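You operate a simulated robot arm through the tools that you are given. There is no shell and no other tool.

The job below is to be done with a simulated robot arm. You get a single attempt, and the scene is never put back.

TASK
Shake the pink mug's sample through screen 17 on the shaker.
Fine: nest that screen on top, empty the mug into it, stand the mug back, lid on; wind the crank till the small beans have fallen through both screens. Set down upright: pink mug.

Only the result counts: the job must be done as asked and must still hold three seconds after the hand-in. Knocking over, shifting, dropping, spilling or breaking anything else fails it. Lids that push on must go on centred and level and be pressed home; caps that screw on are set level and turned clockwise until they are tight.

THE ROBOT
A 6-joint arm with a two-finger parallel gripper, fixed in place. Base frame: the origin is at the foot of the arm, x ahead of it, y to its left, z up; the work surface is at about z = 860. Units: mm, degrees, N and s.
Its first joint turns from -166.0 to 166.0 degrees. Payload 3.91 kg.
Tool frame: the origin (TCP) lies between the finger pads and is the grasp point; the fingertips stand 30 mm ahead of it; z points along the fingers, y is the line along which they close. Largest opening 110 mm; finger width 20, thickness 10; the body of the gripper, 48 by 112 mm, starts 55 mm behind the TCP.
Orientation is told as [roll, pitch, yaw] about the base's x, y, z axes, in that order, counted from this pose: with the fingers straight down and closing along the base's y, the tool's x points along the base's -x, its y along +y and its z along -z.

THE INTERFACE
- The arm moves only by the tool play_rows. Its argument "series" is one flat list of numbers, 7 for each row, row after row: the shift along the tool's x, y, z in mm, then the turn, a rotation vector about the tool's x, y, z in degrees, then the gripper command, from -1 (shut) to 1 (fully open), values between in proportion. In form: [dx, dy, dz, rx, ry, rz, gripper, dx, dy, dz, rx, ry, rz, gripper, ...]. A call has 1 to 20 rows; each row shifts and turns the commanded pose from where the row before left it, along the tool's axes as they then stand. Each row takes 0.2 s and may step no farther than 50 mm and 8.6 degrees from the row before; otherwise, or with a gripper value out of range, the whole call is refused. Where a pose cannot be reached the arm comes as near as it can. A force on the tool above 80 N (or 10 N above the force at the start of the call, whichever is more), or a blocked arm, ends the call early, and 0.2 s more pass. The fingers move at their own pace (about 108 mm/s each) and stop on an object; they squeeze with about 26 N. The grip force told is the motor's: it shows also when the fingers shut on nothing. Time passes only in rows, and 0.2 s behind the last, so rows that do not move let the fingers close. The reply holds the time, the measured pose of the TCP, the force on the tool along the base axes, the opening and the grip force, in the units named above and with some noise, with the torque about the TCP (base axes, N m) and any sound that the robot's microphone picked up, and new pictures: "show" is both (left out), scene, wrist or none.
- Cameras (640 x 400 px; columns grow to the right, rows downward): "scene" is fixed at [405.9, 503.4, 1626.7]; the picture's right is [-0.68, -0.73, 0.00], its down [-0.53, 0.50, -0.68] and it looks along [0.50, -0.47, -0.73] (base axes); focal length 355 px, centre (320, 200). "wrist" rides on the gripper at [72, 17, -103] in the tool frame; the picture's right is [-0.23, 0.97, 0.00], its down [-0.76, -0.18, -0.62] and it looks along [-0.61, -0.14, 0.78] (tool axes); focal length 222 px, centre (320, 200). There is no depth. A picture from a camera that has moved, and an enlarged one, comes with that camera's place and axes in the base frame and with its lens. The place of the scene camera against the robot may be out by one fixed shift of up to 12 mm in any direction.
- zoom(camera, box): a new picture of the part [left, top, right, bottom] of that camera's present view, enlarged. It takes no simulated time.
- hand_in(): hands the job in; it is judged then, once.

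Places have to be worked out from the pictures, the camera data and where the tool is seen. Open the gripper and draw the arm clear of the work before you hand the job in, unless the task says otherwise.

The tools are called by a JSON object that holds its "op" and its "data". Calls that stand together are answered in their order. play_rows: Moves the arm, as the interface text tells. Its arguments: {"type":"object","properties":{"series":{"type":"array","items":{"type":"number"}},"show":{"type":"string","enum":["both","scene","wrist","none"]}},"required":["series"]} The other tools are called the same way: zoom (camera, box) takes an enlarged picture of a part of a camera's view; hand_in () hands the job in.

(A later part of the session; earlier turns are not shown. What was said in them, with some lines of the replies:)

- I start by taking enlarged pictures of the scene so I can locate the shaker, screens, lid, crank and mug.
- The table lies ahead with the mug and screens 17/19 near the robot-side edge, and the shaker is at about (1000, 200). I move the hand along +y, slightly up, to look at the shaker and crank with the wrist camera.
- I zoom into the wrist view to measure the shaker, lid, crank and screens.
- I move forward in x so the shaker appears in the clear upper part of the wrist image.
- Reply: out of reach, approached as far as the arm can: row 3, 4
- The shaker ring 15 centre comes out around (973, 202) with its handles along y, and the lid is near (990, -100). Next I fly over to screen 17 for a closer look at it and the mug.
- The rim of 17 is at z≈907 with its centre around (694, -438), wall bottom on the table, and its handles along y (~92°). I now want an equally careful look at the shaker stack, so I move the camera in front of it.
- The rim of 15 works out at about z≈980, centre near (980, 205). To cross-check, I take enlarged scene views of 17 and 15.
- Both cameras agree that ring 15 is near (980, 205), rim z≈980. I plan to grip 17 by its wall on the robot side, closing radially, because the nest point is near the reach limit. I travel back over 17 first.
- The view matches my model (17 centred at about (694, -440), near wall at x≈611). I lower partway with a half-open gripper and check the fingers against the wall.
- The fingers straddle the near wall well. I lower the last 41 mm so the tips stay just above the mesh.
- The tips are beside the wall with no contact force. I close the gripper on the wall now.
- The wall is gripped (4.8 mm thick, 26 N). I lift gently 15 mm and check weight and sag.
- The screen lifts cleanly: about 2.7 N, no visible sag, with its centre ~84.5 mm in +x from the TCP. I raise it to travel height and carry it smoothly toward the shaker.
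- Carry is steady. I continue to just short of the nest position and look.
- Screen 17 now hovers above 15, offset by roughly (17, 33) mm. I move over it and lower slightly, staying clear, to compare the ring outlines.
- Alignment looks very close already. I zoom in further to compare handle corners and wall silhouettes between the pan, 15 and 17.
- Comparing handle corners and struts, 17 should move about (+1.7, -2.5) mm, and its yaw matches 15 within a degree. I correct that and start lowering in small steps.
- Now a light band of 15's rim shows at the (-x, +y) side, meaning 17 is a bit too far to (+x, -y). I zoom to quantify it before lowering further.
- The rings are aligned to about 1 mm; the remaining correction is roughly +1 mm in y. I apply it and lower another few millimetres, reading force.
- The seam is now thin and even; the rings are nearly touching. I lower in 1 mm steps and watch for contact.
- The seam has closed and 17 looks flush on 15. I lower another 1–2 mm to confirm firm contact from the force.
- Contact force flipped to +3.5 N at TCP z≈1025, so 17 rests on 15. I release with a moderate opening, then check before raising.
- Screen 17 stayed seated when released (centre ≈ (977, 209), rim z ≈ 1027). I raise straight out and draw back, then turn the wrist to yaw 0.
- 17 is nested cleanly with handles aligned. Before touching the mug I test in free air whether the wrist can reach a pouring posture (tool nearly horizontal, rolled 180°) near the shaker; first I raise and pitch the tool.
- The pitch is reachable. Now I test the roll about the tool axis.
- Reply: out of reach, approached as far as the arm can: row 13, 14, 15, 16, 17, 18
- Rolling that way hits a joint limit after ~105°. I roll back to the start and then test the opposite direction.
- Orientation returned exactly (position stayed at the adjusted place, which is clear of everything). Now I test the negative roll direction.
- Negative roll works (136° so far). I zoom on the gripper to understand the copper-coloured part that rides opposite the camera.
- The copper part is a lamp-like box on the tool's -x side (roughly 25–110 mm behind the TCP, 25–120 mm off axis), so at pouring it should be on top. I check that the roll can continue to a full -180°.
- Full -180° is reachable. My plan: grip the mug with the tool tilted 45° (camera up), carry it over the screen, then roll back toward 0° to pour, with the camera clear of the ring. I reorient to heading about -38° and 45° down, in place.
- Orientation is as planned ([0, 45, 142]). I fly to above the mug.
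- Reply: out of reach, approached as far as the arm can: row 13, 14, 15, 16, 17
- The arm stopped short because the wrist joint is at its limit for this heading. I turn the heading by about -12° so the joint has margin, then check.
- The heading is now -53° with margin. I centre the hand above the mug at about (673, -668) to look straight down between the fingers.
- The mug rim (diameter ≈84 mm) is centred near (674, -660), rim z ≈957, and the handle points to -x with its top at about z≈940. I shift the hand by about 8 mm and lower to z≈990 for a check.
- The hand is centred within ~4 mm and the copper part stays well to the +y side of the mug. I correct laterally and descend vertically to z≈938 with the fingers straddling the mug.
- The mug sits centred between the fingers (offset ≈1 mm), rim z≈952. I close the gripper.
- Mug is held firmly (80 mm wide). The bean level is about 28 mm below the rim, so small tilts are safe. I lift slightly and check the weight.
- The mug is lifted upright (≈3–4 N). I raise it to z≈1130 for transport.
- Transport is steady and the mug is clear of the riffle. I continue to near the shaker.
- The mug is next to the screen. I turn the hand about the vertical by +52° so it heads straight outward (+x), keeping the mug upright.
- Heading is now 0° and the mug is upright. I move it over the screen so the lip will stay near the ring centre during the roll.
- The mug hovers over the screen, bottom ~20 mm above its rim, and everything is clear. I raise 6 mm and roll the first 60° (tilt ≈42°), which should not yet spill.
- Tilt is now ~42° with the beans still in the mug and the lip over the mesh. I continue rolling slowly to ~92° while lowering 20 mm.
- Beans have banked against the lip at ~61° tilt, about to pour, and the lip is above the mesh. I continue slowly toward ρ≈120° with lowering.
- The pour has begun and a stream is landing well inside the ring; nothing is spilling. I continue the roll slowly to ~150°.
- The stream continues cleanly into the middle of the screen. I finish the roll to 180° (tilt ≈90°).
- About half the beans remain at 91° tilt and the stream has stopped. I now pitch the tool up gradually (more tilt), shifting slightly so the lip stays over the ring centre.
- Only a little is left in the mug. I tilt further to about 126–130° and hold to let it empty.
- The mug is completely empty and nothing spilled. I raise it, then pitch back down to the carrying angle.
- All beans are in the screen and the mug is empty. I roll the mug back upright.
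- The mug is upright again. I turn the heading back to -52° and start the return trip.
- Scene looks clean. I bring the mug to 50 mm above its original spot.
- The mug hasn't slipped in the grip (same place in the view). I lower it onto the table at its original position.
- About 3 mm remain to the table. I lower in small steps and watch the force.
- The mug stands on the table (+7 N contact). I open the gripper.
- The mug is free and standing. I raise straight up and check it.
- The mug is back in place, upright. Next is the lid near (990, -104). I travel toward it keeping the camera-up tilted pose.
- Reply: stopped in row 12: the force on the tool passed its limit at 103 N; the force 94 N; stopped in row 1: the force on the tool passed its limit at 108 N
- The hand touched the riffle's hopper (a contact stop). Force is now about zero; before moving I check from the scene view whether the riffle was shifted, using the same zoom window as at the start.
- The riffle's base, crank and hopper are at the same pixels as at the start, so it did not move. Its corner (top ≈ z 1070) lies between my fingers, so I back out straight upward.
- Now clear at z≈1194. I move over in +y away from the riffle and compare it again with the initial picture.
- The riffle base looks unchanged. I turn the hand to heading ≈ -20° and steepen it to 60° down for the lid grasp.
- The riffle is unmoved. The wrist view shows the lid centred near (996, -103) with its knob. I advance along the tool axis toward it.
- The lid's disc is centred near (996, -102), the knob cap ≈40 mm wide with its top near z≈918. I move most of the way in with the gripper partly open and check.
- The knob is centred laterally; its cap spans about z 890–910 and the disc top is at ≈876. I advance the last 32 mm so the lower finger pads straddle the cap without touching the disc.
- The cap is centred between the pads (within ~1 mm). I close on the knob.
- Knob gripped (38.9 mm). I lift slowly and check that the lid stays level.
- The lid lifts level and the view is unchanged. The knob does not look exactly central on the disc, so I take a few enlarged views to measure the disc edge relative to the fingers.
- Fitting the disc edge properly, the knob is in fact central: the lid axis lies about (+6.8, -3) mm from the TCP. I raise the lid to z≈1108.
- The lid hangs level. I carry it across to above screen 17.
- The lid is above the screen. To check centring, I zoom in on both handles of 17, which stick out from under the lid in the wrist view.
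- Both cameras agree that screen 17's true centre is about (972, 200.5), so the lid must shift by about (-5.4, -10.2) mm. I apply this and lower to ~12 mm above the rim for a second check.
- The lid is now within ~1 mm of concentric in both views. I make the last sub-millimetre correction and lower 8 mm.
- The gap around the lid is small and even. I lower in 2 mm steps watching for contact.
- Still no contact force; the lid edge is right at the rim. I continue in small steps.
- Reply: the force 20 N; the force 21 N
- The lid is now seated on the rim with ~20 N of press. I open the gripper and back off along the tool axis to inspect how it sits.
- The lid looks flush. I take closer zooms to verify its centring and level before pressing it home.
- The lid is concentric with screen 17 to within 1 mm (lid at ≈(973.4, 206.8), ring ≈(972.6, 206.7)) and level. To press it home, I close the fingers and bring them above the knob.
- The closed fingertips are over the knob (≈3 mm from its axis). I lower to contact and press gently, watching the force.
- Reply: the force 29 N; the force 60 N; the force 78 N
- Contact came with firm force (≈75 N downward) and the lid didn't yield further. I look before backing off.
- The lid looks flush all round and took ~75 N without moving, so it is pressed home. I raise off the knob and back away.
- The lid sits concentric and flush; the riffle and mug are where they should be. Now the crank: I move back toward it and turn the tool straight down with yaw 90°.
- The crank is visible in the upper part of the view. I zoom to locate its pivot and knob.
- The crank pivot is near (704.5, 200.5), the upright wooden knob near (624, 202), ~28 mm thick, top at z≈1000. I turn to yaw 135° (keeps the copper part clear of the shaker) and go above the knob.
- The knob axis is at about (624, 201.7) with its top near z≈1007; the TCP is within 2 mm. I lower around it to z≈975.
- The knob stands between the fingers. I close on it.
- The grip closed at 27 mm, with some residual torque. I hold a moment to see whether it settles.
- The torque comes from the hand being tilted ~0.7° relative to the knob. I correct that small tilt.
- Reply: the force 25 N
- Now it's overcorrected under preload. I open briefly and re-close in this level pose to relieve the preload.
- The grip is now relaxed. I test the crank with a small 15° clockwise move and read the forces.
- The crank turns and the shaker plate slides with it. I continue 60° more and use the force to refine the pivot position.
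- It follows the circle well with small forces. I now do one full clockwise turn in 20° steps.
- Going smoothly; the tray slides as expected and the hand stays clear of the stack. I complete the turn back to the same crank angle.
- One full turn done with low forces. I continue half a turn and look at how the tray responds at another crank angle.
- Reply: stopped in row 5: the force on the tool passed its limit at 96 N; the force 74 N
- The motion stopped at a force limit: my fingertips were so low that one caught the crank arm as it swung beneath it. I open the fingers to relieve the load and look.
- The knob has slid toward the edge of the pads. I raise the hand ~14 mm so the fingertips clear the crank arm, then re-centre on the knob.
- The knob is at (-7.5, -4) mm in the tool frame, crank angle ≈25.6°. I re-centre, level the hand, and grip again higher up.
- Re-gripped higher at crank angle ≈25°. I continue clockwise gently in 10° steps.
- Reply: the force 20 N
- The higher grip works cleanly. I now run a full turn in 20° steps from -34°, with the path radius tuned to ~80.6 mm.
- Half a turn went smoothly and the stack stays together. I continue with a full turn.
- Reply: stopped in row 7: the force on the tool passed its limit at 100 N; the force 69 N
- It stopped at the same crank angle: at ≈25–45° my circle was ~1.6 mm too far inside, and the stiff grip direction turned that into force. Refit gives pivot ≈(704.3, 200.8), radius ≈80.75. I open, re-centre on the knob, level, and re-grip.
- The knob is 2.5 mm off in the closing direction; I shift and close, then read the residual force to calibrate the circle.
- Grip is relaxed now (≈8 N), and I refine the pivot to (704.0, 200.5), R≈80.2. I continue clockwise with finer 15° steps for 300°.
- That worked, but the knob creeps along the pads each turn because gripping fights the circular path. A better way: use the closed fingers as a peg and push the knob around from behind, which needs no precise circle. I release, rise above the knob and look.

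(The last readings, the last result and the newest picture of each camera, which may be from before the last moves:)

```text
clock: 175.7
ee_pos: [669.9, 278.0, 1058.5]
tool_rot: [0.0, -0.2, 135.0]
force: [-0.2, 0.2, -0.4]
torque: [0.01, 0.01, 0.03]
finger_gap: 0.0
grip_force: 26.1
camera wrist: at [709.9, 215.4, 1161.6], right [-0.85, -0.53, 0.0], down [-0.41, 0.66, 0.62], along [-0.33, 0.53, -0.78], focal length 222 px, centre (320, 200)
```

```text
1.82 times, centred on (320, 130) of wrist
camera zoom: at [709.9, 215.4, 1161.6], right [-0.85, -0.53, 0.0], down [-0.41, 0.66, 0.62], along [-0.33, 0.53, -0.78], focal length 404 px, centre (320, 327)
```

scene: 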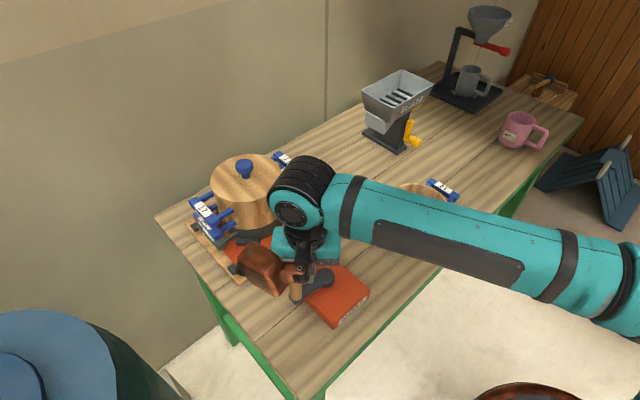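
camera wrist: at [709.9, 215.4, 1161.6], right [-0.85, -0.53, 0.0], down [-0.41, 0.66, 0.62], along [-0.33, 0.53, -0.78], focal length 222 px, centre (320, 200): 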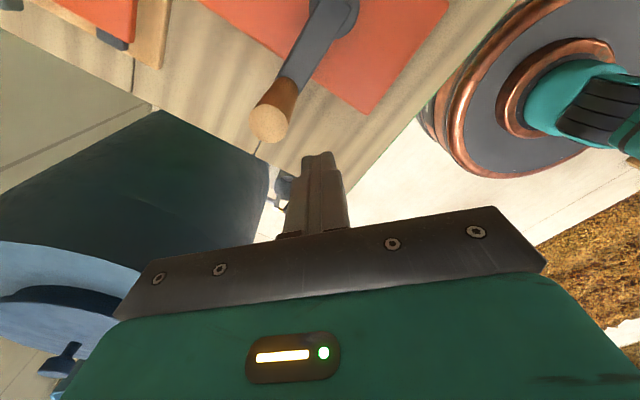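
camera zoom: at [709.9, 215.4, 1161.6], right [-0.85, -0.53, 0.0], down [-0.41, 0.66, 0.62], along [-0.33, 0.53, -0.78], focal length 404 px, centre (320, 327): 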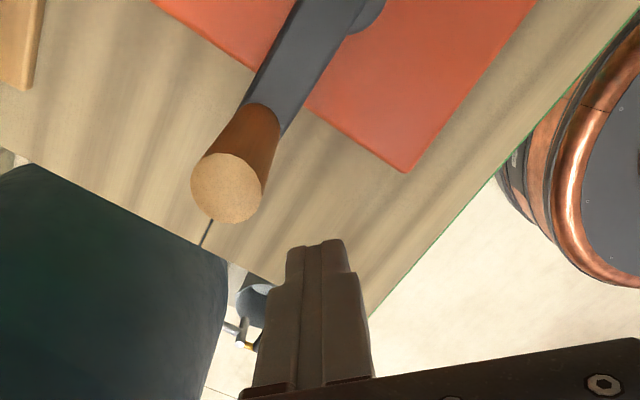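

The knob is at crank angle ≈85°, and the closed fingers are ~28° behind it. I lower beside it and push it around clockwise for one turn in 24° steps.

{"op": "play_rows", "data": {"series": [0, 0, 33, 0, 0, 0, -1, 0, 0, 33, 0, 0, 0, -1, 8.05, -15.13, 0, 0, 0, 0, -1, 11.02, -13.13, 0, 0, 0, 0, -1, 28.92, -18.07, 0, 0, 0, 0, -1, 33.77, -4.75, 0, 0, 0, 0, -1, 32.78, 9.4, 0, 0, 0, 0, -1, 26.12, 21.92, 0, 0, 0, 0, -1, 14.95, 30.65, 0, 0, 0, 0, -1, 0, 0, 0, 0, 0, 0, -1], "show": "both"}}

{"op": "zoom", "data": {"camera": "wrist", "box": [190, 20, 450, 240]}}

```text
clock: 177.9
ee_pos: [774.6, 157.1, 993.5]
tool_rot: [0.1, -0.1, 135.0]
force: [-0.1, -0.6, -0.2]
torque: [-0.01, 0.02, 0.01]
finger_gap: 0.1
grip_force: 25.8
camera wrist: at [814.9, 95.0, 1097.5], right [-0.85, -0.53, 0.0], down [-0.41, 0.66, 0.62], along [-0.33, 0.53, -0.78], focal length 222 px, centre (320, 200)
```

scene: 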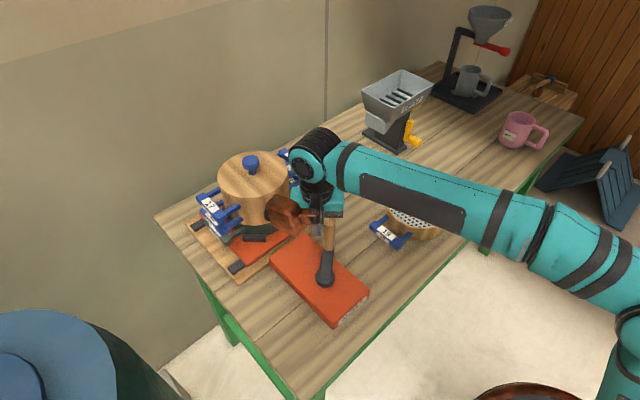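
wrist: 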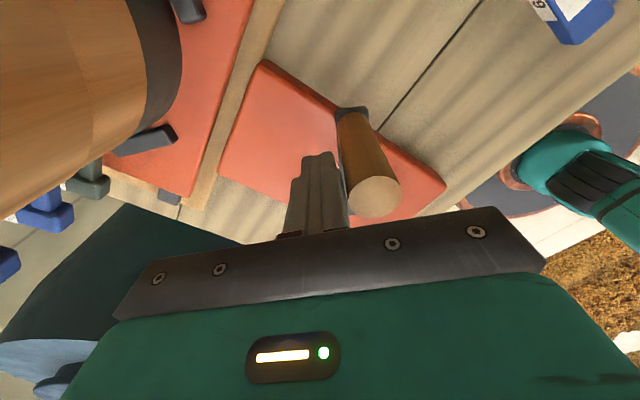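

```text
1.82 times, centred on (320, 130) of wrist
camera zoom: at [814.9, 95.0, 1097.5], right [-0.85, -0.53, 0.0], down [-0.41, 0.66, 0.62], along [-0.33, 0.53, -0.78], focal length 404 px, centre (320, 327)
```

zoom: 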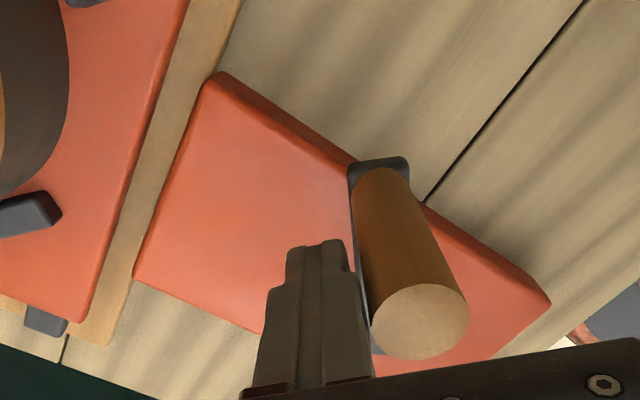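

Pushing works with no load problems and passed the previous trouble spot. I now go faster: one turn in 36° steps.

{"op": "play_rows", "data": {"series": [-3.45, 49.28, 0, 0, 0, 0, -1, -31.75, 37.84, 0, 0, 0, 0, -1, -47.93, 11.95, 0, 0, 0, 0, -1, -45.8, -18.51, 0, 0, 0, 0, -1, -26.18, -41.89, 0, 0, 0, 0, -1, 3.45, -49.28, 0, 0, 0, 0, -1, 31.75, -37.84, 0, 0, 0, 0, -1, 47.93, -11.95, 0, 0, 0, 0, -1, 45.8, 18.51, 0, 0, 0, 0, -1, 26.18, 41.89, 0, 0, 0, 0, -1, 0, 0, 0, 0, 0, 0, -1], "show": "both"}}

{"op": "zoom", "data": {"camera": "scene", "box": [180, 130, 320, 260]}}

```text
clock: 180.3
ee_pos: [772.0, 156.8, 990.8]
tool_rot: [0.0, -0.1, 135.0]
force: [0.6, -0.2, 0.3]
torque: [0.01, 0.01, 0.0]
finger_gap: 0.0
grip_force: 26.0
camera wrist: at [810.1, 95.0, 1094.4], right [-0.85, -0.53, 0.0], down [-0.41, 0.66, 0.62], along [-0.33, 0.53, -0.78], focal length 222 px, centre (320, 200)
```

scene: 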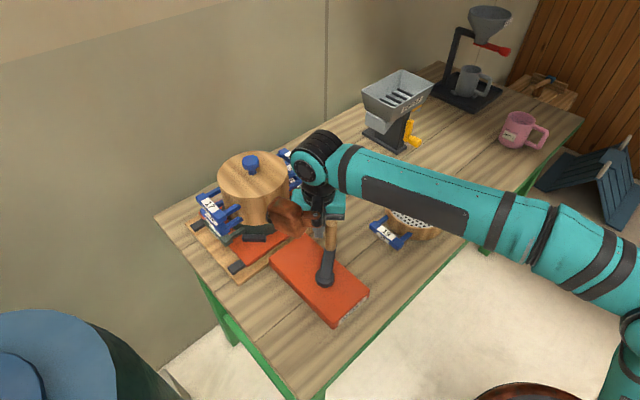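
wrist: 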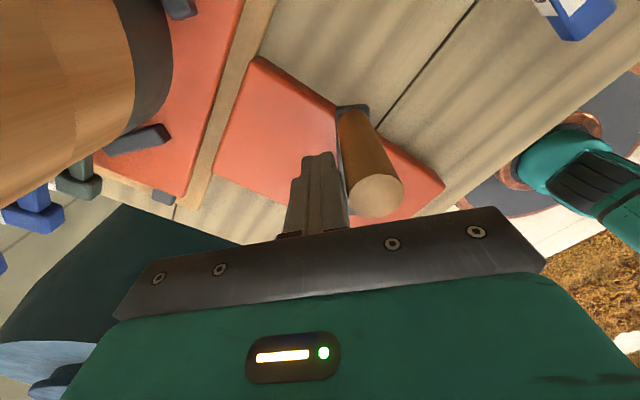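

```text
3.08 times, centred on (250, 195) of scene
camera zoom: at [405.9, 503.4, 1626.7], right [-0.68, -0.73, 0.0], down [-0.53, 0.5, -0.68], along [0.5, -0.47, -0.73], focal length 1093 px, centre (535, 215)
```

zoom: 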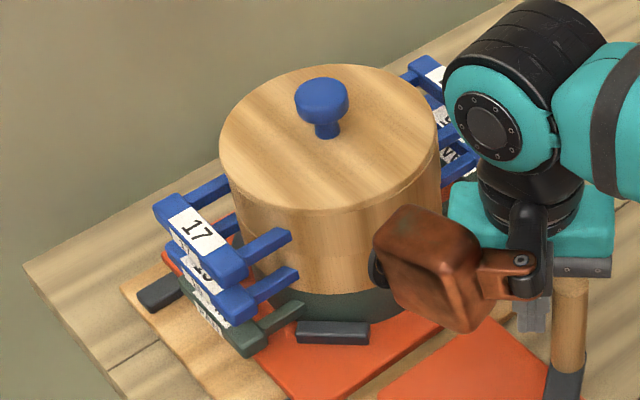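

One turn in 2 s works and the stack stays aligned. I continue with two turns per call.

{"op": "play_rows", "data": {"series": [-3.45, 49.28, 0, 0, 0, 0, -1, -31.75, 37.84, 0, 0, 0, 0, -1, -47.93, 11.95, 0, 0, 0, 0, -1, -45.8, -18.51, 0, 0, 0, 0, -1, -26.18, -41.89, 0, 0, 0, 0, -1, 3.45, -49.28, 0, 0, 0, 0, -1, 31.75, -37.84, 0, 0, 0, 0, -1, 47.93, -11.95, 0, 0, 0, 0, -1, 45.8, 18.51, 0, 0, 0, 0, -1, 26.18, 41.89, 0, 0, 0, 0, -1, -3.45, 49.28, 0, 0, 0, 0, -1, -31.75, 37.84, 0, 0, 0, 0, -1, -47.93, 11.95, 0, 0, 0, 0, -1, -45.8, -18.51, 0, 0, 0, 0, -1, -26.18, -41.89, 0, 0, 0, 0, -1, 3.45, -49.28, 0, 0, 0, 0, -1, 31.75, -37.84, 0, 0, 0, 0, -1, 47.93, -11.95, 0, 0, 0, 0, -1, 45.8, 18.51, 0, 0, 0, 0, -1, 26.18, 41.89, 0, 0, 0, 0, -1], "show": "both"}}

```text
clock: 184.5
ee_pos: [775.5, 160.5, 988.9]
tool_rot: [-0.1, -0.2, 135.0]
force: [0.6, -0.2, 0.2]
torque: [-0.03, 0.01, -0.01]
finger_gap: 0.0
grip_force: 25.8
camera wrist: at [814.4, 98.6, 1093.3], right [-0.85, -0.53, 0.0], down [-0.41, 0.66, 0.62], along [-0.33, 0.53, -0.78], focal length 222 px, centre (320, 200)
```

scene: 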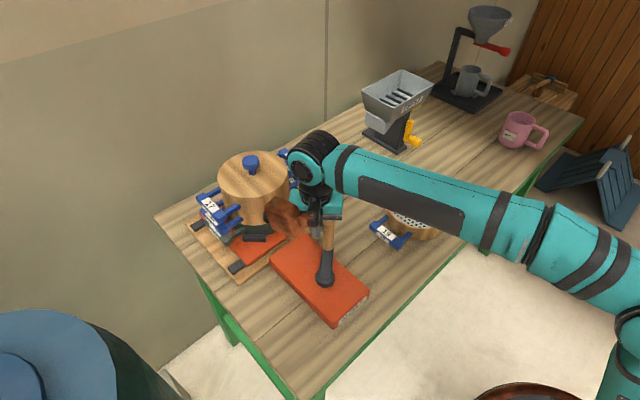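
wrist: 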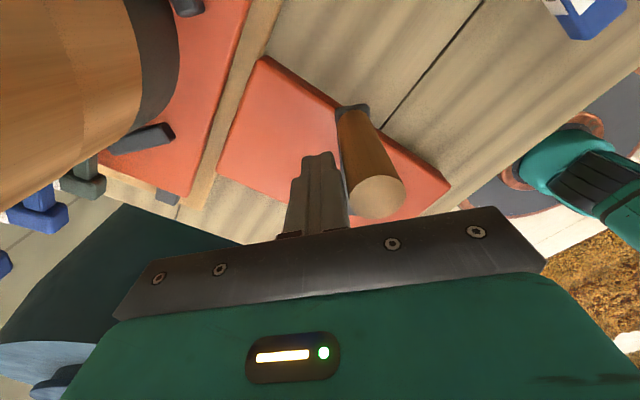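

About 6.6 turns so far; everything is stable. I keep winding, two turns per call (with a 1 mm upward trim).

{"op": "play_rows", "data": {"series": [-3.45, 49.28, -0.5, 0, 0, 0, -1, -31.75, 37.84, 0, 0, 0, 0, -1, -47.93, 11.95, 0, 0, 0, 0, -1, -45.8, -18.51, 0, 0, 0, 0, -1, -26.18, -41.89, 0, 0, 0, 0, -1, 3.45, -49.28, -0.5, 0, 0, 0, -1, 31.75, -37.84, 0, 0, 0, 0, -1, 47.93, -11.95, 0, 0, 0, 0, -1, 45.8, 18.51, 0, 0, 0, 0, -1, 26.18, 41.89, 0, 0, 0, 0, -1, -3.45, 49.28, 0, 0, 0, 0, -1, -31.75, 37.84, 0, 0, 0, 0, -1, -47.93, 11.95, 0, 0, 0, 0, -1, -45.8, -18.51, 0, 0, 0, 0, -1, -26.18, -41.89, 0, 0, 0, 0, -1, 3.45, -49.28, 0, 0, 0, 0, -1, 31.75, -37.84, 0, 0, 0, 0, -1, 47.93, -11.95, 0, 0, 0, 0, -1, 45.8, 18.51, 0, 0, 0, 0, -1, 26.18, 41.89, 0, 0, 0, 0, -1], "show": "none"}}

{"op": "play_rows", "data": {"series": [-3.45, 49.28, 0, 0, 0, 0, -1, -31.75, 37.84, 0, 0, 0, 0, -1, -47.93, 11.95, 0, 0, 0, 0, -1, -45.8, -18.51, 0, 0, 0, 0, -1, -26.18, -41.89, 0, 0, 0, 0, -1, 3.45, -49.28, 0, 0, 0, 0, -1, 31.75, -37.84, 0, 0, 0, 0, -1, 47.93, -11.95, 0, 0, 0, 0, -1, 45.8, 18.51, 0, 0, 0, 0, -1, 26.18, 41.89, 0, 0, 0, 0, -1, -3.45, 49.28, 0, 0, 0, 0, -1, -31.75, 37.84, 0, 0, 0, 0, -1, -47.93, 11.95, 0, 0, 0, 0, -1, -45.8, -18.51, 0, 0, 0, 0, -1, -26.18, -41.89, 0, 0, 0, 0, -1, 3.45, -49.28, 0, 0, 0, 0, -1, 31.75, -37.84, 0, 0, 0, 0, -1, 47.93, -11.95, 0, 0, 0, 0, -1, 45.8, 18.51, 0, 0, 0, 0, -1, 26.18, 41.89, 0, 0, 0, 0, -1], "show": "both"}}

{"op": "zoom", "data": {"camera": "scene", "box": [180, 130, 320, 260]}}

```text
clock: 188.7
ee_pos: [774.8, 161.5, 988.0]
tool_rot: [0.0, -0.1, 135.0]
force: [-0.1, -0.2, -1.1]
torque: [-0.01, 0.0, 0.01]
finger_gap: 0.0
grip_force: 25.7
```

```text
clock: 192.9
ee_pos: [776.8, 163.4, 991.3]
tool_rot: [0.0, -0.1, 135.0]
force: [-0.2, -0.2, -0.4]
torque: [-0.06, -0.01, 0.0]
finger_gap: 0.0
grip_force: 26.0
camera wrist: at [815.8, 101.6, 1094.9], right [-0.85, -0.53, 0.0], down [-0.41, 0.66, 0.62], along [-0.33, 0.53, -0.78], focal length 222 px, centre (320, 200)
```

scene: 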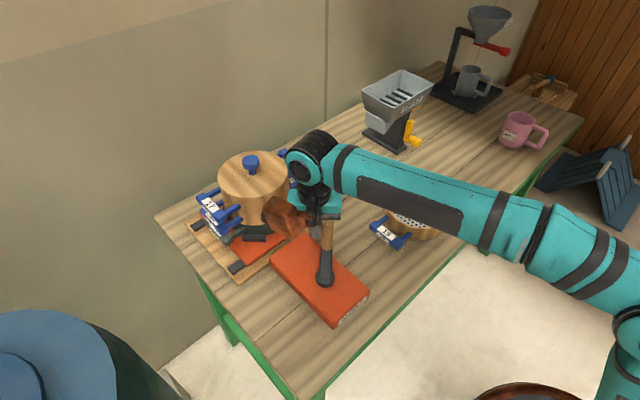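
wrist: 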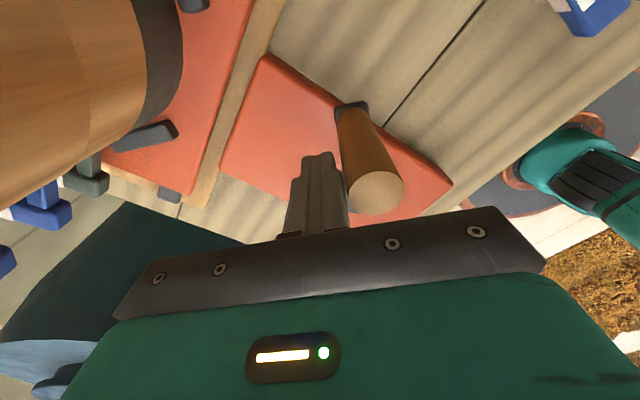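

```text
3.08 times, centred on (250, 195) of scene
camera zoom: at [405.9, 503.4, 1626.7], right [-0.68, -0.73, 0.0], down [-0.53, 0.5, -0.68], along [0.5, -0.47, -0.73], focal length 1093 px, centre (535, 215)
```

zoom: 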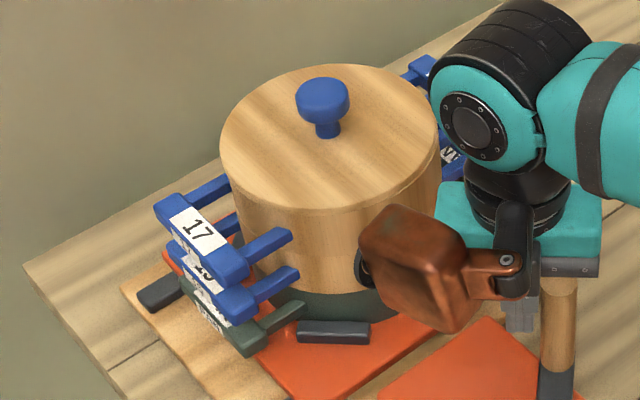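

About 10.6 turns done, stack still perfectly aligned. I continue winding with further two-turn calls.

{"op": "play_rows", "data": {"series": [-2.45, 49.28, 0, 0, 0, 0, -1, -31.75, 37.84, 0, 0, 0, 0, -1, -47.93, 11.95, 0, 0, 0, 0, -1, -45.8, -18.51, 0, 0, 0, 0, -1, -26.18, -41.89, 0, 0, 0, 0, -1, 3.45, -46.28, 0, 0, 0, 0, -1, 31.75, -37.84, 0, 0, 0, 0, -1, 47.93, -11.95, 0, 0, 0, 0, -1, 45.8, 18.51, 0, 0, 0, 0, -1, 26.18, 41.89, 0, 0, 0, 0, -1, -3.45, 49.28, 0, 0, 0, 0, -1, -31.75, 37.84, 0, 0, 0, 0, -1, -47.93, 11.95, 0, 0, 0, 0, -1, -45.8, -18.51, 0, 0, 0, 0, -1, -26.18, -41.89, 0, 0, 0, 0, -1, 3.45, -49.28, 0, 0, 0, 0, -1, 31.75, -37.84, 0, 0, 0, 0, -1, 47.93, -11.95, 0, 0, 0, 0, -1, 45.8, 18.51, 0, 0, 0, 0, -1, 26.18, 41.89, 0, 0, 0, 0, -1], "show": "none"}}

{"op": "play_rows", "data": {"series": [-3.45, 49.28, 0, 0, 0, 0, -1, -31.75, 37.84, 0, 0, 0, 0, -1, -47.93, 11.95, 0, 0, 0, 0, -1, -45.8, -18.51, 0, 0, 0, 0, -1, -26.18, -41.89, 0, 0, 0, 0, -1, 3.45, -49.28, 0, 0, 0, 0, -1, 31.75, -37.84, 0, 0, 0, 0, -1, 47.93, -11.95, 0, 0, 0, 0, -1, 45.8, 18.51, 0, 0, 0, 0, -1, 26.18, 41.89, 0, 0, 0, 0, -1, -3.45, 49.28, 0, 0, 0, 0, -1, -31.75, 37.84, 0, 0, 0, 0, -1, -47.93, 11.95, 0, 0, 0, 0, -1, -45.8, -18.51, 0, 0, 0, 0, -1, -26.18, -41.89, 0, 0, 0, 0, -1, 3.45, -49.28, 0, 0, 0, 0, -1, 31.75, -37.84, 0, 0, 0, 0, -1, 47.93, -11.95, 0, 0, 0, 0, -1, 45.8, 18.51, 0, 0, 0, 0, -1, 26.18, 41.89, 0, 0, 0, 0, -1], "show": "none"}}

{"op": "play_rows", "data": {"series": [-3.45, 49.28, 0, 0, 0, 0, -1, -31.75, 37.84, 0, 0, 0, 0, -1, -47.93, 11.95, 0, 0, 0, 0, -1, -45.8, -18.51, 0, 0, 0, 0, -1, -26.18, -41.89, 0, 0, 0, 0, -1, 3.45, -49.28, 0, 0, 0, 0, -1, 31.75, -37.84, 0, 0, 0, 0, -1, 47.93, -11.95, 0, 0, 0, 0, -1, 45.8, 18.51, 0, 0, 0, 0, -1, 26.18, 41.89, 0, 0, 0, 0, -1, -3.45, 49.28, 0, 0, 0, 0, -1, -31.75, 37.84, 0, 0, 0, 0, -1, -47.93, 11.95, 0, 0, 0, 0, -1, -45.8, -18.51, 0, 0, 0, 0, -1, -26.18, -41.89, 0, 0, 0, 0, -1, 3.45, -49.28, 0, 0, 0, 0, -1, 31.75, -37.84, 0, 0, 0, 0, -1, 47.93, -11.95, 0, 0, 0, 0, -1, 45.8, 18.51, 0, 0, 0, 0, -1, 26.18, 41.89, 0, 0, 0, 0, -1], "show": "both"}}

```text
clock: 197.1
ee_pos: [773.5, 160.2, 991.7]
tool_rot: [-0.1, -0.1, 135.1]
force: [0.4, 1.2, -0.6]
torque: [-0.05, 0.06, 0.01]
finger_gap: 0.0
grip_force: 25.8
```

```text
clock: 201.3
ee_pos: [772.5, 156.5, 992.9]
tool_rot: [0.1, 0.0, 135.0]
force: [-0.2, -0.4, -1.4]
torque: [-0.04, 0.03, 0.0]
finger_gap: 0.0
grip_force: 26.0
```

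```text
clock: 205.5
ee_pos: [776.1, 156.4, 991.9]
tool_rot: [0.0, -0.1, 135.0]
force: [0.5, 1.0, -0.9]
torque: [-0.03, 0.03, -0.01]
finger_gap: 0.0
grip_force: 25.8
camera wrist: at [816.3, 94.1, 1096.2], right [-0.85, -0.53, 0.0], down [-0.41, 0.66, 0.62], along [-0.33, 0.53, -0.78], focal length 222 px, centre (320, 200)
```

scene: 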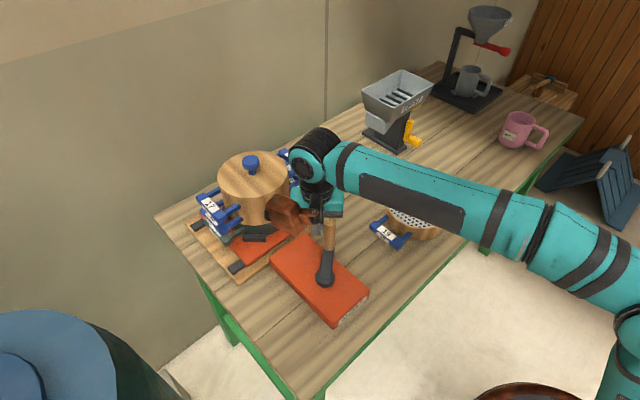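
wrist: 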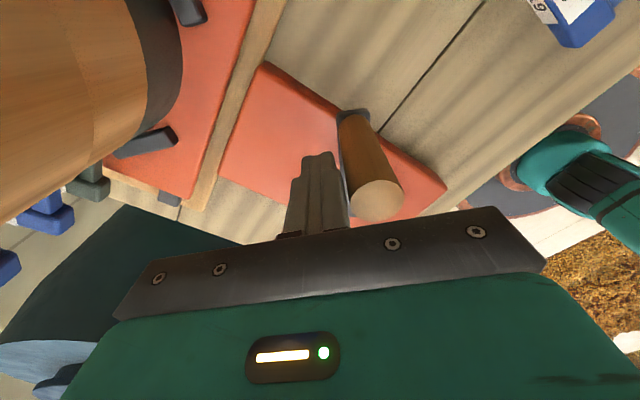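

16.6 turns done. Let me zoom closely on the lid edge and the stack seams to check that nothing has crept.

{"op": "zoom", "data": {"camera": "scene", "box": [215, 175, 275, 225]}}

{"op": "zoom", "data": {"camera": "scene", "box": [210, 145, 295, 215]}}

{"op": "zoom", "data": {"camera": "wrist", "box": [0, 0, 200, 200]}}

```text
8.00 times, centred on (245, 200) of scene
camera zoom: at [405.9, 503.4, 1626.7], right [-0.68, -0.73, 0.0], down [-0.53, 0.5, -0.68], along [0.5, -0.47, -0.73], focal length 2842 px, centre (920, 200)
```

zoom: 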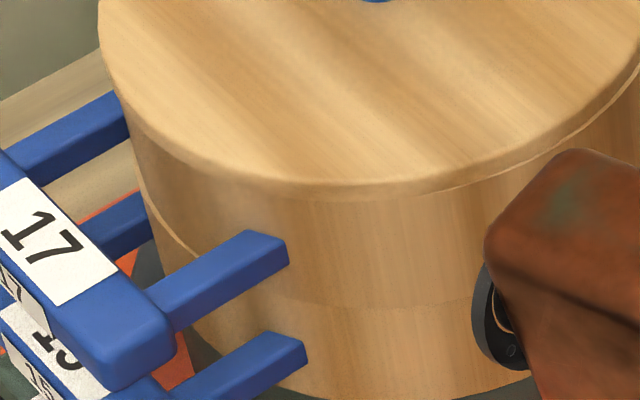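

```text
5.71 times, centred on (252, 180) of scene
camera zoom: at [405.9, 503.4, 1626.7], right [-0.68, -0.73, 0.0], down [-0.53, 0.5, -0.68], along [0.5, -0.47, -0.73], focal length 2030 px, centre (706, 314)
```

zoom: 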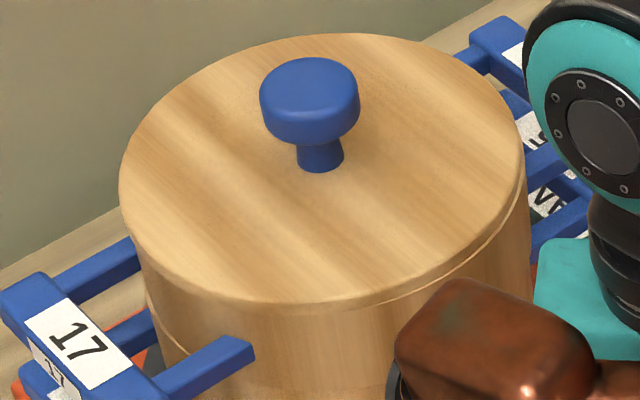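

```text
2.00 times, centred on (100, 100) of wrist
camera zoom: at [816.3, 94.1, 1096.2], right [-0.85, -0.53, 0.0], down [-0.41, 0.66, 0.62], along [-0.33, 0.53, -0.78], focal length 444 px, centre (760, 400)
```

zoom: 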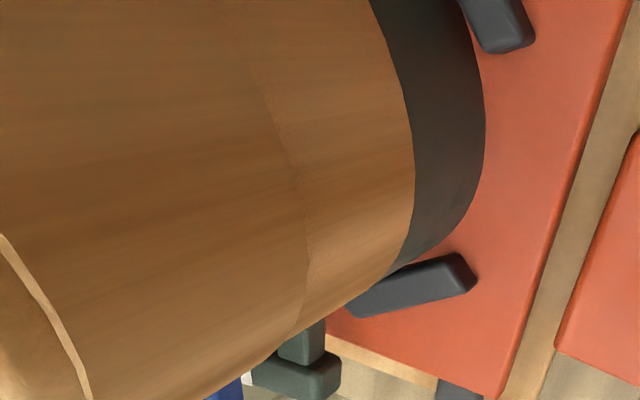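

Comparing strut positions with the pictures before shaking, the screens have not crept at all. I keep winding for more turns to make sure all small beans pass both screens.

{"op": "play_rows", "data": {"series": [-3.45, 49.28, 0, 0, 0, 0, -1, -31.75, 37.84, 0, 0, 0, 0, -1, -47.93, 11.95, 0, 0, 0, 0, -1, -45.8, -18.51, 0, 0, 0, 0, -1, -26.18, -41.89, 0, 0, 0, 0, -1, 3.45, -49.28, 0, 0, 0, 0, -1, 31.75, -37.84, 0, 0, 0, 0, -1, 47.93, -11.95, 0, 0, 0, 0, -1, 45.8, 18.51, 0, 0, 0, 0, -1, 26.18, 41.89, 0, 0, 0, 0, -1, -3.45, 49.28, 0, 0, 0, 0, -1, -31.75, 37.84, 0, 0, 0, 0, -1, -47.93, 11.95, 0, 0, 0, 0, -1, -45.8, -18.51, 0, 0, 0, 0, -1, -26.18, -41.89, 0, 0, 0, 0, -1, 3.45, -49.28, 0, 0, 0, 0, -1, 31.75, -37.84, 0, 0, 0, 0, -1, 47.93, -11.95, 0, 0, 0, 0, -1, 45.8, 18.51, 0, 0, 0, 0, -1, 26.18, 41.89, 0, 0, 0, 0, -1], "show": "none"}}

{"op": "play_rows", "data": {"series": [-3.45, 49.28, 0, 0, 0, 0, -1, -31.75, 37.84, 0, 0, 0, 0, -1, -47.93, 11.95, 0, 0, 0, 0, -1, -45.8, -18.51, 0, 0, 0, 0, -1, -26.18, -41.89, 0, 0, 0, 0, -1, 3.45, -49.28, 0, 0, 0, 0, -1, 31.75, -37.84, 0, 0, 0, 0, -1, 47.93, -11.95, 0, 0, 0, 0, -1, 45.8, 18.51, 0, 0, 0, 0, -1, 26.18, 41.89, 0, 0, 0, 0, -1, -3.45, 49.28, 0, 0, 0, 0, -1, -31.75, 37.84, 0, 0, 0, 0, -1, -47.93, 11.95, 0, 0, 0, 0, -1, -45.8, -18.51, 0, 0, 0, 0, -1, -26.18, -41.89, 0, 0, 0, 0, -1, 3.45, -49.28, 0, 0, 0, 0, -1, 31.75, -37.84, 0, 0, 0, 0, -1, 47.93, -11.95, 0, 0, 0, 0, -1, 45.8, 18.51, 0, 0, 0, 0, -1, 26.18, 41.89, 0, 0, 0, 0, -1], "show": "none"}}

{"op": "play_rows", "data": {"series": [-3.45, 49.28, 0, 0, 0, 0, -1, -31.75, 37.84, 0, 0, 0, 0, -1, -47.93, 11.95, 0, 0, 0, 0, -1, -45.8, -18.51, 0, 0, 0, 0, -1, -26.18, -41.89, 0, 0, 0, 0, -1, 3.45, -49.28, 0, 0, 0, 0, -1, 31.75, -37.84, 0, 0, 0, 0, -1, 47.93, -11.95, 0, 0, 0, 0, -1, 45.8, 18.51, 0, 0, 0, 0, -1, 26.18, 41.89, 0, 0, 0, 0, -1, -3.45, 49.28, 0, 0, 0, 0, -1, -31.75, 37.84, 0, 0, 0, 0, -1, -47.93, 11.95, 0, 0, 0, 0, -1, -45.8, -18.51, 0, 0, 0, 0, -1, -26.18, -41.89, 0, 0, 0, 0, -1, 3.45, -49.28, 0, 0, 0, 0, -1, 31.75, -37.84, 0, 0, 0, 0, -1, 47.93, -11.95, 0, 0, 0, 0, -1, 45.8, 18.51, 0, 0, 0, 0, -1, 26.18, 41.89, 0, 0, 0, 0, -1], "show": "both"}}

{"op": "zoom", "data": {"camera": "scene", "box": [180, 130, 320, 260]}}

```text
clock: 209.7
ee_pos: [773.2, 156.2, 986.7]
tool_rot: [0.1, -0.1, 135.0]
force: [-0.7, 0.8, 0.3]
torque: [0.03, 0.04, -0.02]
finger_gap: 0.0
grip_force: 25.8
```

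```text
clock: 213.9
ee_pos: [771.5, 158.4, 990.3]
tool_rot: [0.1, -0.1, 135.0]
force: [-0.5, 0.3, -0.6]
torque: [-0.03, 0.02, -0.02]
finger_gap: 0.0
grip_force: 25.7
```

```text
clock: 218.1
ee_pos: [774.5, 154.6, 996.1]
tool_rot: [0.1, -0.1, 135.1]
force: [-0.3, 0.0, -0.3]
torque: [-0.03, 0.07, 0.01]
finger_gap: 0.0
grip_force: 25.4
camera wrist: at [813.7, 92.6, 1098.3], right [-0.85, -0.53, 0.0], down [-0.41, 0.66, 0.62], along [-0.33, 0.53, -0.78], focal length 222 px, centre (320, 200)
```

scene: 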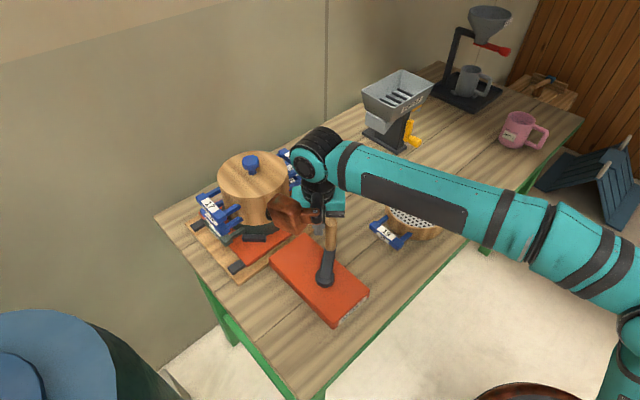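
wrist: 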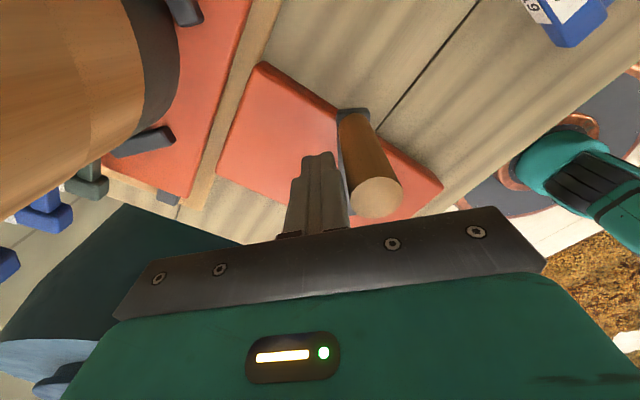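

```text
3.08 times, centred on (250, 195) of scene
camera zoom: at [405.9, 503.4, 1626.7], right [-0.68, -0.73, 0.0], down [-0.53, 0.5, -0.68], along [0.5, -0.47, -0.73], focal length 1093 px, centre (535, 215)
```

zoom: 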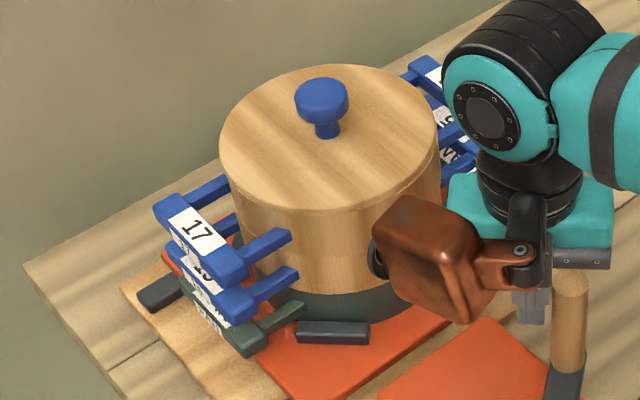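

About 22.6 turns so far. For margin I add six more turns.

{"op": "play_rows", "data": {"series": [-3.45, 49.28, 0, 0, 0, 0, -1, -31.75, 37.84, 0, 0, 0, 0, -1, -47.93, 11.95, 0, 0, 0, 0, -1, -45.8, -18.51, 0, 0, 0, 0, -1, -26.18, -41.89, 0, 0, 0, 0, -1, 3.45, -49.28, 0, 0, 0, 0, -1, 31.75, -37.84, 0, 0, 0, 0, -1, 47.93, -11.95, 0, 0, 0, 0, -1, 45.8, 18.51, 0, 0, 0, 0, -1, 26.18, 41.89, 0, 0, 0, 0, -1, -3.45, 49.28, 0, 0, 0, 0, -1, -31.75, 37.84, 0, 0, 0, 0, -1, -47.93, 11.95, 0, 0, 0, 0, -1, -45.8, -18.51, 0, 0, 0, 0, -1, -26.18, -41.89, 0, 0, 0, 0, -1, 3.45, -49.28, 0, 0, 0, 0, -1, 31.75, -37.84, 0, 0, 0, 0, -1, 47.93, -11.95, 0, 0, 0, 0, -1, 45.8, 18.51, 0, 0, 0, 0, -1, 26.18, 41.89, 0, 0, 0, 0, -1], "show": "none"}}

{"op": "play_rows", "data": {"series": [-3.45, 49.28, 0, 0, 0, 0, -1, -31.75, 37.84, 0, 0, 0, 0, -1, -47.93, 11.95, 0, 0, 0, 0, -1, -45.8, -18.51, 0, 0, 0, 0, -1, -26.18, -41.89, 0, 0, 0, 0, -1, 3.45, -49.28, 0, 0, 0, 0, -1, 31.75, -37.84, 0, 0, 0, 0, -1, 47.93, -11.95, 0, 0, 0, 0, -1, 45.8, 18.51, 0, 0, 0, 0, -1, 26.18, 41.89, 0, 0, 0, 0, -1, -3.45, 49.28, 0, 0, 0, 0, -1, -31.75, 37.84, 0, 0, 0, 0, -1, -47.93, 11.95, 0, 0, 0, 0, -1, -45.8, -18.51, 0, 0, 0, 0, -1, -26.18, -41.89, 0, 0, 0, 0, -1, 3.45, -49.28, 0, 0, 0, 0, -1, 31.75, -37.84, 0, 0, 0, 0, -1, 47.93, -11.95, 0, 0, 0, 0, -1, 45.8, 18.51, 0, 0, 0, 0, -1, 26.18, 41.89, 0, 0, 0, 0, -1], "show": "none"}}

{"op": "play_rows", "data": {"series": [-3.45, 49.28, 0, 0, 0, 0, -1, -31.75, 37.84, 0, 0, 0, 0, -1, -47.93, 11.95, 0, 0, 0, 0, -1, -45.8, -18.51, 0, 0, 0, 0, -1, -26.18, -41.89, 0, 0, 0, 0, -1, 3.45, -49.28, 0, 0, 0, 0, -1, 31.75, -37.84, 0, 0, 0, 0, -1, 47.93, -11.95, 0, 0, 0, 0, -1, 45.8, 18.51, 0, 0, 0, 0, -1, 26.18, 41.89, 0, 0, 0, 0, -1, -3.45, 49.28, 0, 0, 0, 0, -1, -31.75, 37.84, 0, 0, 0, 0, -1, -47.93, 11.95, 0, 0, 0, 0, -1, -45.8, -18.51, 0, 0, 0, 0, -1, -26.18, -41.89, 0, 0, 0, 0, -1, 3.45, -49.28, 0, 0, 0, 0, -1, 31.75, -37.84, 0, 0, 0, 0, -1, 47.93, -11.95, 0, 0, 0, 0, -1, 0, 0, 0, 0, 0, 0, -1], "show": "both"}}

```text
clock: 222.3
ee_pos: [773.2, 158.6, 990.8]
tool_rot: [0.1, -0.1, 135.1]
force: [-0.3, 0.2, -1.3]
torque: [-0.03, -0.02, -0.04]
finger_gap: 0.1
grip_force: 25.7
```

```text
clock: 226.5
ee_pos: [775.7, 158.7, 990.6]
tool_rot: [0.0, 0.0, 135.0]
force: [0.0, 0.5, -0.1]
torque: [-0.01, -0.02, 0.0]
finger_gap: 0.0
grip_force: 26.3
```

```text
clock: 230.5
ee_pos: [762.9, 250.7, 993.2]
tool_rot: [0.0, -0.1, 135.1]
force: [0.4, 0.3, 0.6]
torque: [0.0, 0.04, 0.01]
finger_gap: 0.0
grip_force: 26.0
camera wrist: at [802.9, 188.3, 1096.9], right [-0.85, -0.53, 0.0], down [-0.41, 0.66, 0.62], along [-0.33, 0.53, -0.78], focal length 222 px, centre (320, 200)
```

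scene: 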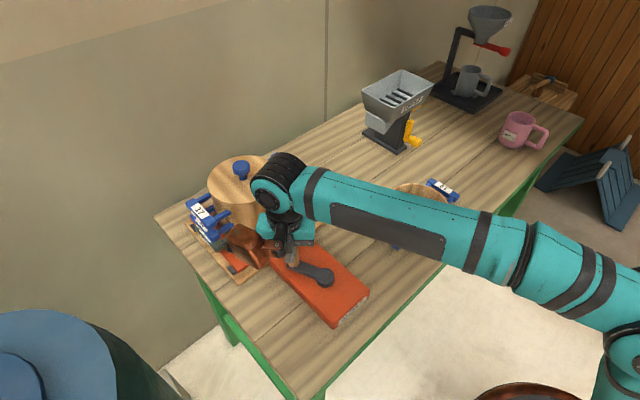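
wrist: 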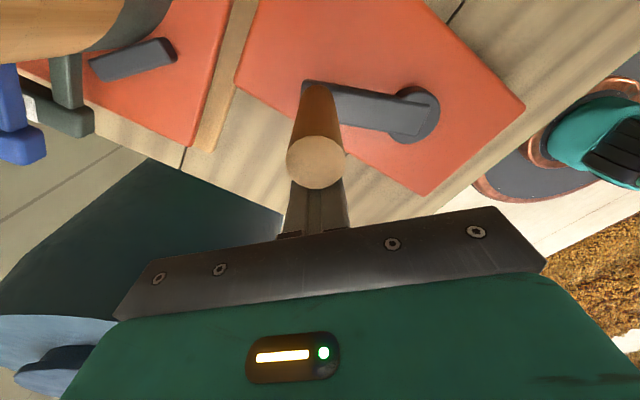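

About 28 turns done in total. I rise straight off the crank and draw the arm back, opening the gripper.

{"op": "play_rows", "data": {"series": [0, 0, -20, 0, 0, 0, -1, 0, 0, -40, 0, 0, 0, -1, 0, 0, -45, 0, 0, 0, -1, 0, 0, -45, 0, 0, 0, -0.3, -1.8, 30, -20, 0, 0, 0, 0.5, -1.8, 40, -10, 0, 0, 0, 1, -1.8, 40, -10, 0, 0, 0, 1, -1.8, 40, 0, 0, 0, 0, 1, -1.8, 40, 0, 0, 0, 0, 1, 0, 0, 0, 0, 0, 0, 1], "show": "both"}}

{"op": "zoom", "data": {"camera": "scene", "box": [190, 130, 320, 250]}}

{"op": "zoom", "data": {"camera": "scene", "box": [360, 60, 580, 260]}}

```text
clock: 232.7
ee_pos: [623.4, 125.7, 1184.2]
tool_rot: [0.0, -0.2, 135.1]
force: [-0.2, -0.1, 0.2]
torque: [0.0, -0.03, 0.01]
finger_gap: 110.0
grip_force: 0.0
camera wrist: at [663.1, 62.9, 1287.5], right [-0.85, -0.53, 0.0], down [-0.41, 0.66, 0.62], along [-0.33, 0.53, -0.78], focal length 222 px, centre (320, 200)
```

scene: 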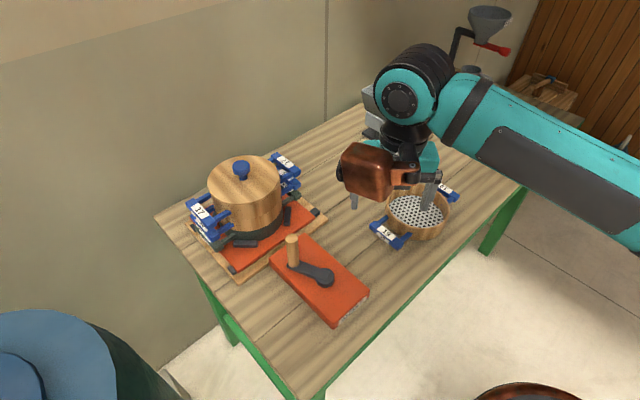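
wrist: 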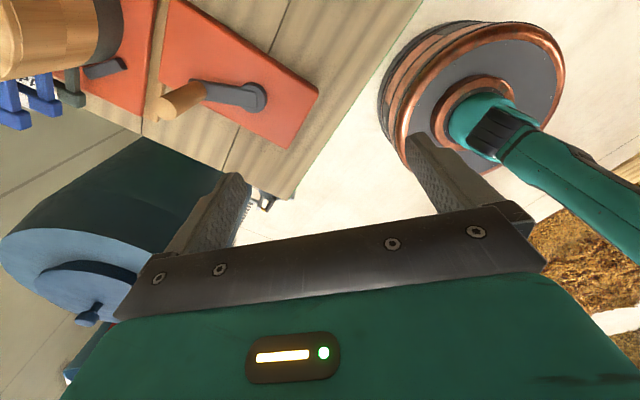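

```text
3.33 times, centred on (255, 190) of scene
camera zoom: at [405.9, 503.4, 1626.7], right [-0.68, -0.73, 0.0], down [-0.53, 0.5, -0.68], along [0.5, -0.47, -0.73], focal length 1184 px, centre (537, 233)
```

zoom: 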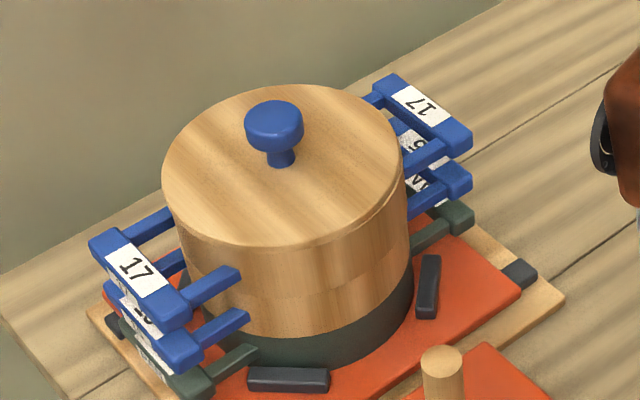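

```text
2.00 times, centred on (470, 160) of scene
camera zoom: at [405.9, 503.4, 1626.7], right [-0.68, -0.73, 0.0], down [-0.53, 0.5, -0.68], along [0.5, -0.47, -0.73], focal length 711 px, centre (20, 280)
```

zoom: 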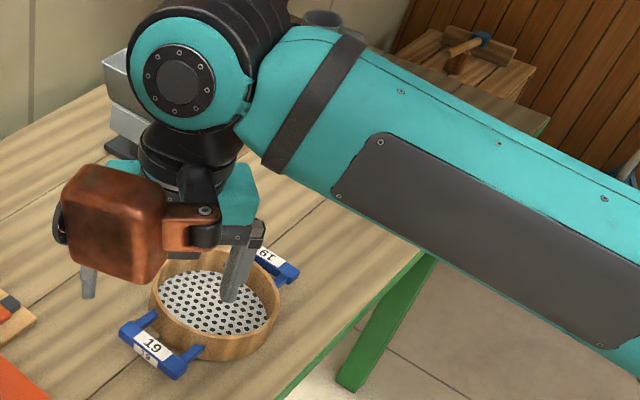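

Stack, lid, mug, riffle and screen 19 all look right. I draw the arm further back, clear of the table, and take a last look.

{"op": "play_rows", "data": {"series": [-30, 30, -12, 0, 0, 0, 1, -30, 30, -12, 0, 0, 0, 1, -30, 30, -12, 0, 0, 0, 1, -25, 25, -10, 0, 0, 0, 1, 0, 0, 0, 0, 0, 0, 1, 0, 0, 0, 0, 0, 0, 1], "show": "both"}}

{"op": "zoom", "data": {"camera": "scene", "box": [360, 60, 580, 260]}}

{"op": "zoom", "data": {"camera": "scene", "box": [180, 140, 360, 320]}}

```text
clock: 234.1
ee_pos: [458.2, 125.0, 1228.1]
tool_rot: [0.0, -0.1, 135.0]
force: [-0.9, -0.5, 1.4]
torque: [-0.02, 0.03, -0.01]
finger_gap: 109.6
grip_force: 0.0
camera wrist: at [497.2, 61.9, 1332.2], right [-0.85, -0.53, 0.0], down [-0.41, 0.66, 0.62], along [-0.33, 0.53, -0.78], focal length 222 px, centre (320, 200)
```

scene: 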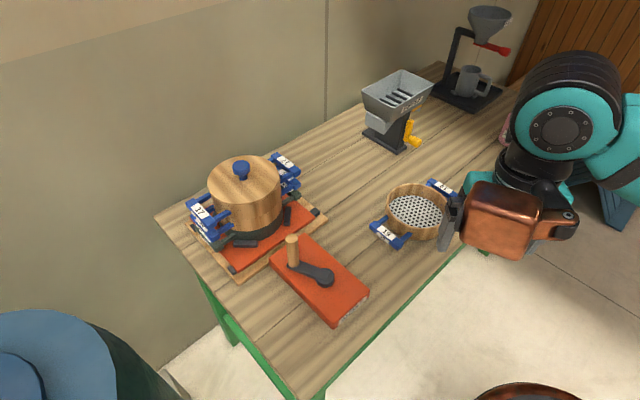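
wrist: 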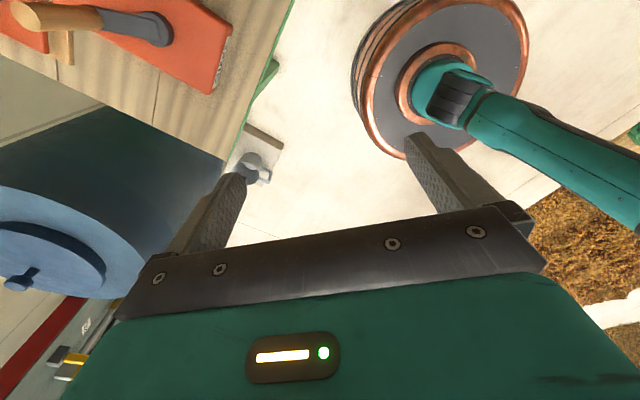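

```text
2.00 times, centred on (470, 160) of scene
camera zoom: at [405.9, 503.4, 1626.7], right [-0.68, -0.73, 0.0], down [-0.53, 0.5, -0.68], along [0.5, -0.47, -0.73], focal length 711 px, centre (20, 280)
```

zoom: 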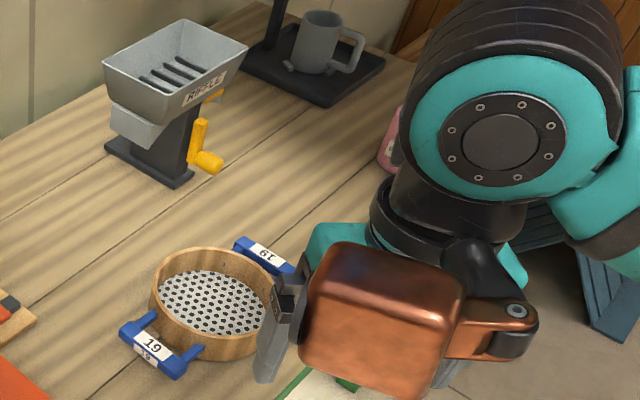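

```text
2.22 times, centred on (270, 230) of scene
camera zoom: at [405.9, 503.4, 1626.7], right [-0.68, -0.73, 0.0], down [-0.53, 0.5, -0.68], along [0.5, -0.47, -0.73], focal length 790 px, centre (431, 133)
```

zoom: 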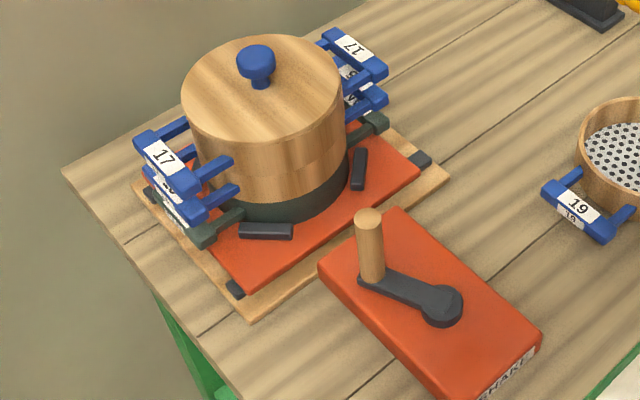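

The riffle matches its starting picture, and screen 19 is untouched. Screen 17 is nested and lidded on the shaker, the pink mug stands upright, and the arm is clear with the gripper open, so I hand the job in.

{"op": "hand_in", "data": {}}

```text
The job is handed in.
```

I handed the job in. Screen 17 is nested on 15 with the whole sample in it, the mug is back, the lid is on, and the crank has been wound. The hand-in gave no verdict, and I couldn't look under the lid to confirm that all the small beans fell through.

- **Screen 17:** it sits flush on screen 15 with the handles lined up, and it did not shift while shaking.
- **Pink mug:** it poured out completely with no spill seen. It stands upright in its original spot.
- **Lid:** it is centred to about 1 mm and level. I pressed it down with about 75 N until it would not move any further.
- **Crank:** about 28 clockwise turns. The microphone picked up no sound to mark the finish, so I wound well past what seemed needed.

**Contact with other things:**
- **Riffle hopper:** while flying to the lid, the gripper bumped it and stopped at about 100 N. Pictures before and after show it in the same place.
- **Crank knob:** the arm stopped twice on the force limit while I was gripping it. After that I pushed the knob around with closed fingers, without trouble.

Screen 19 was not touched, and the arm finished clear of the work with the gripper open.
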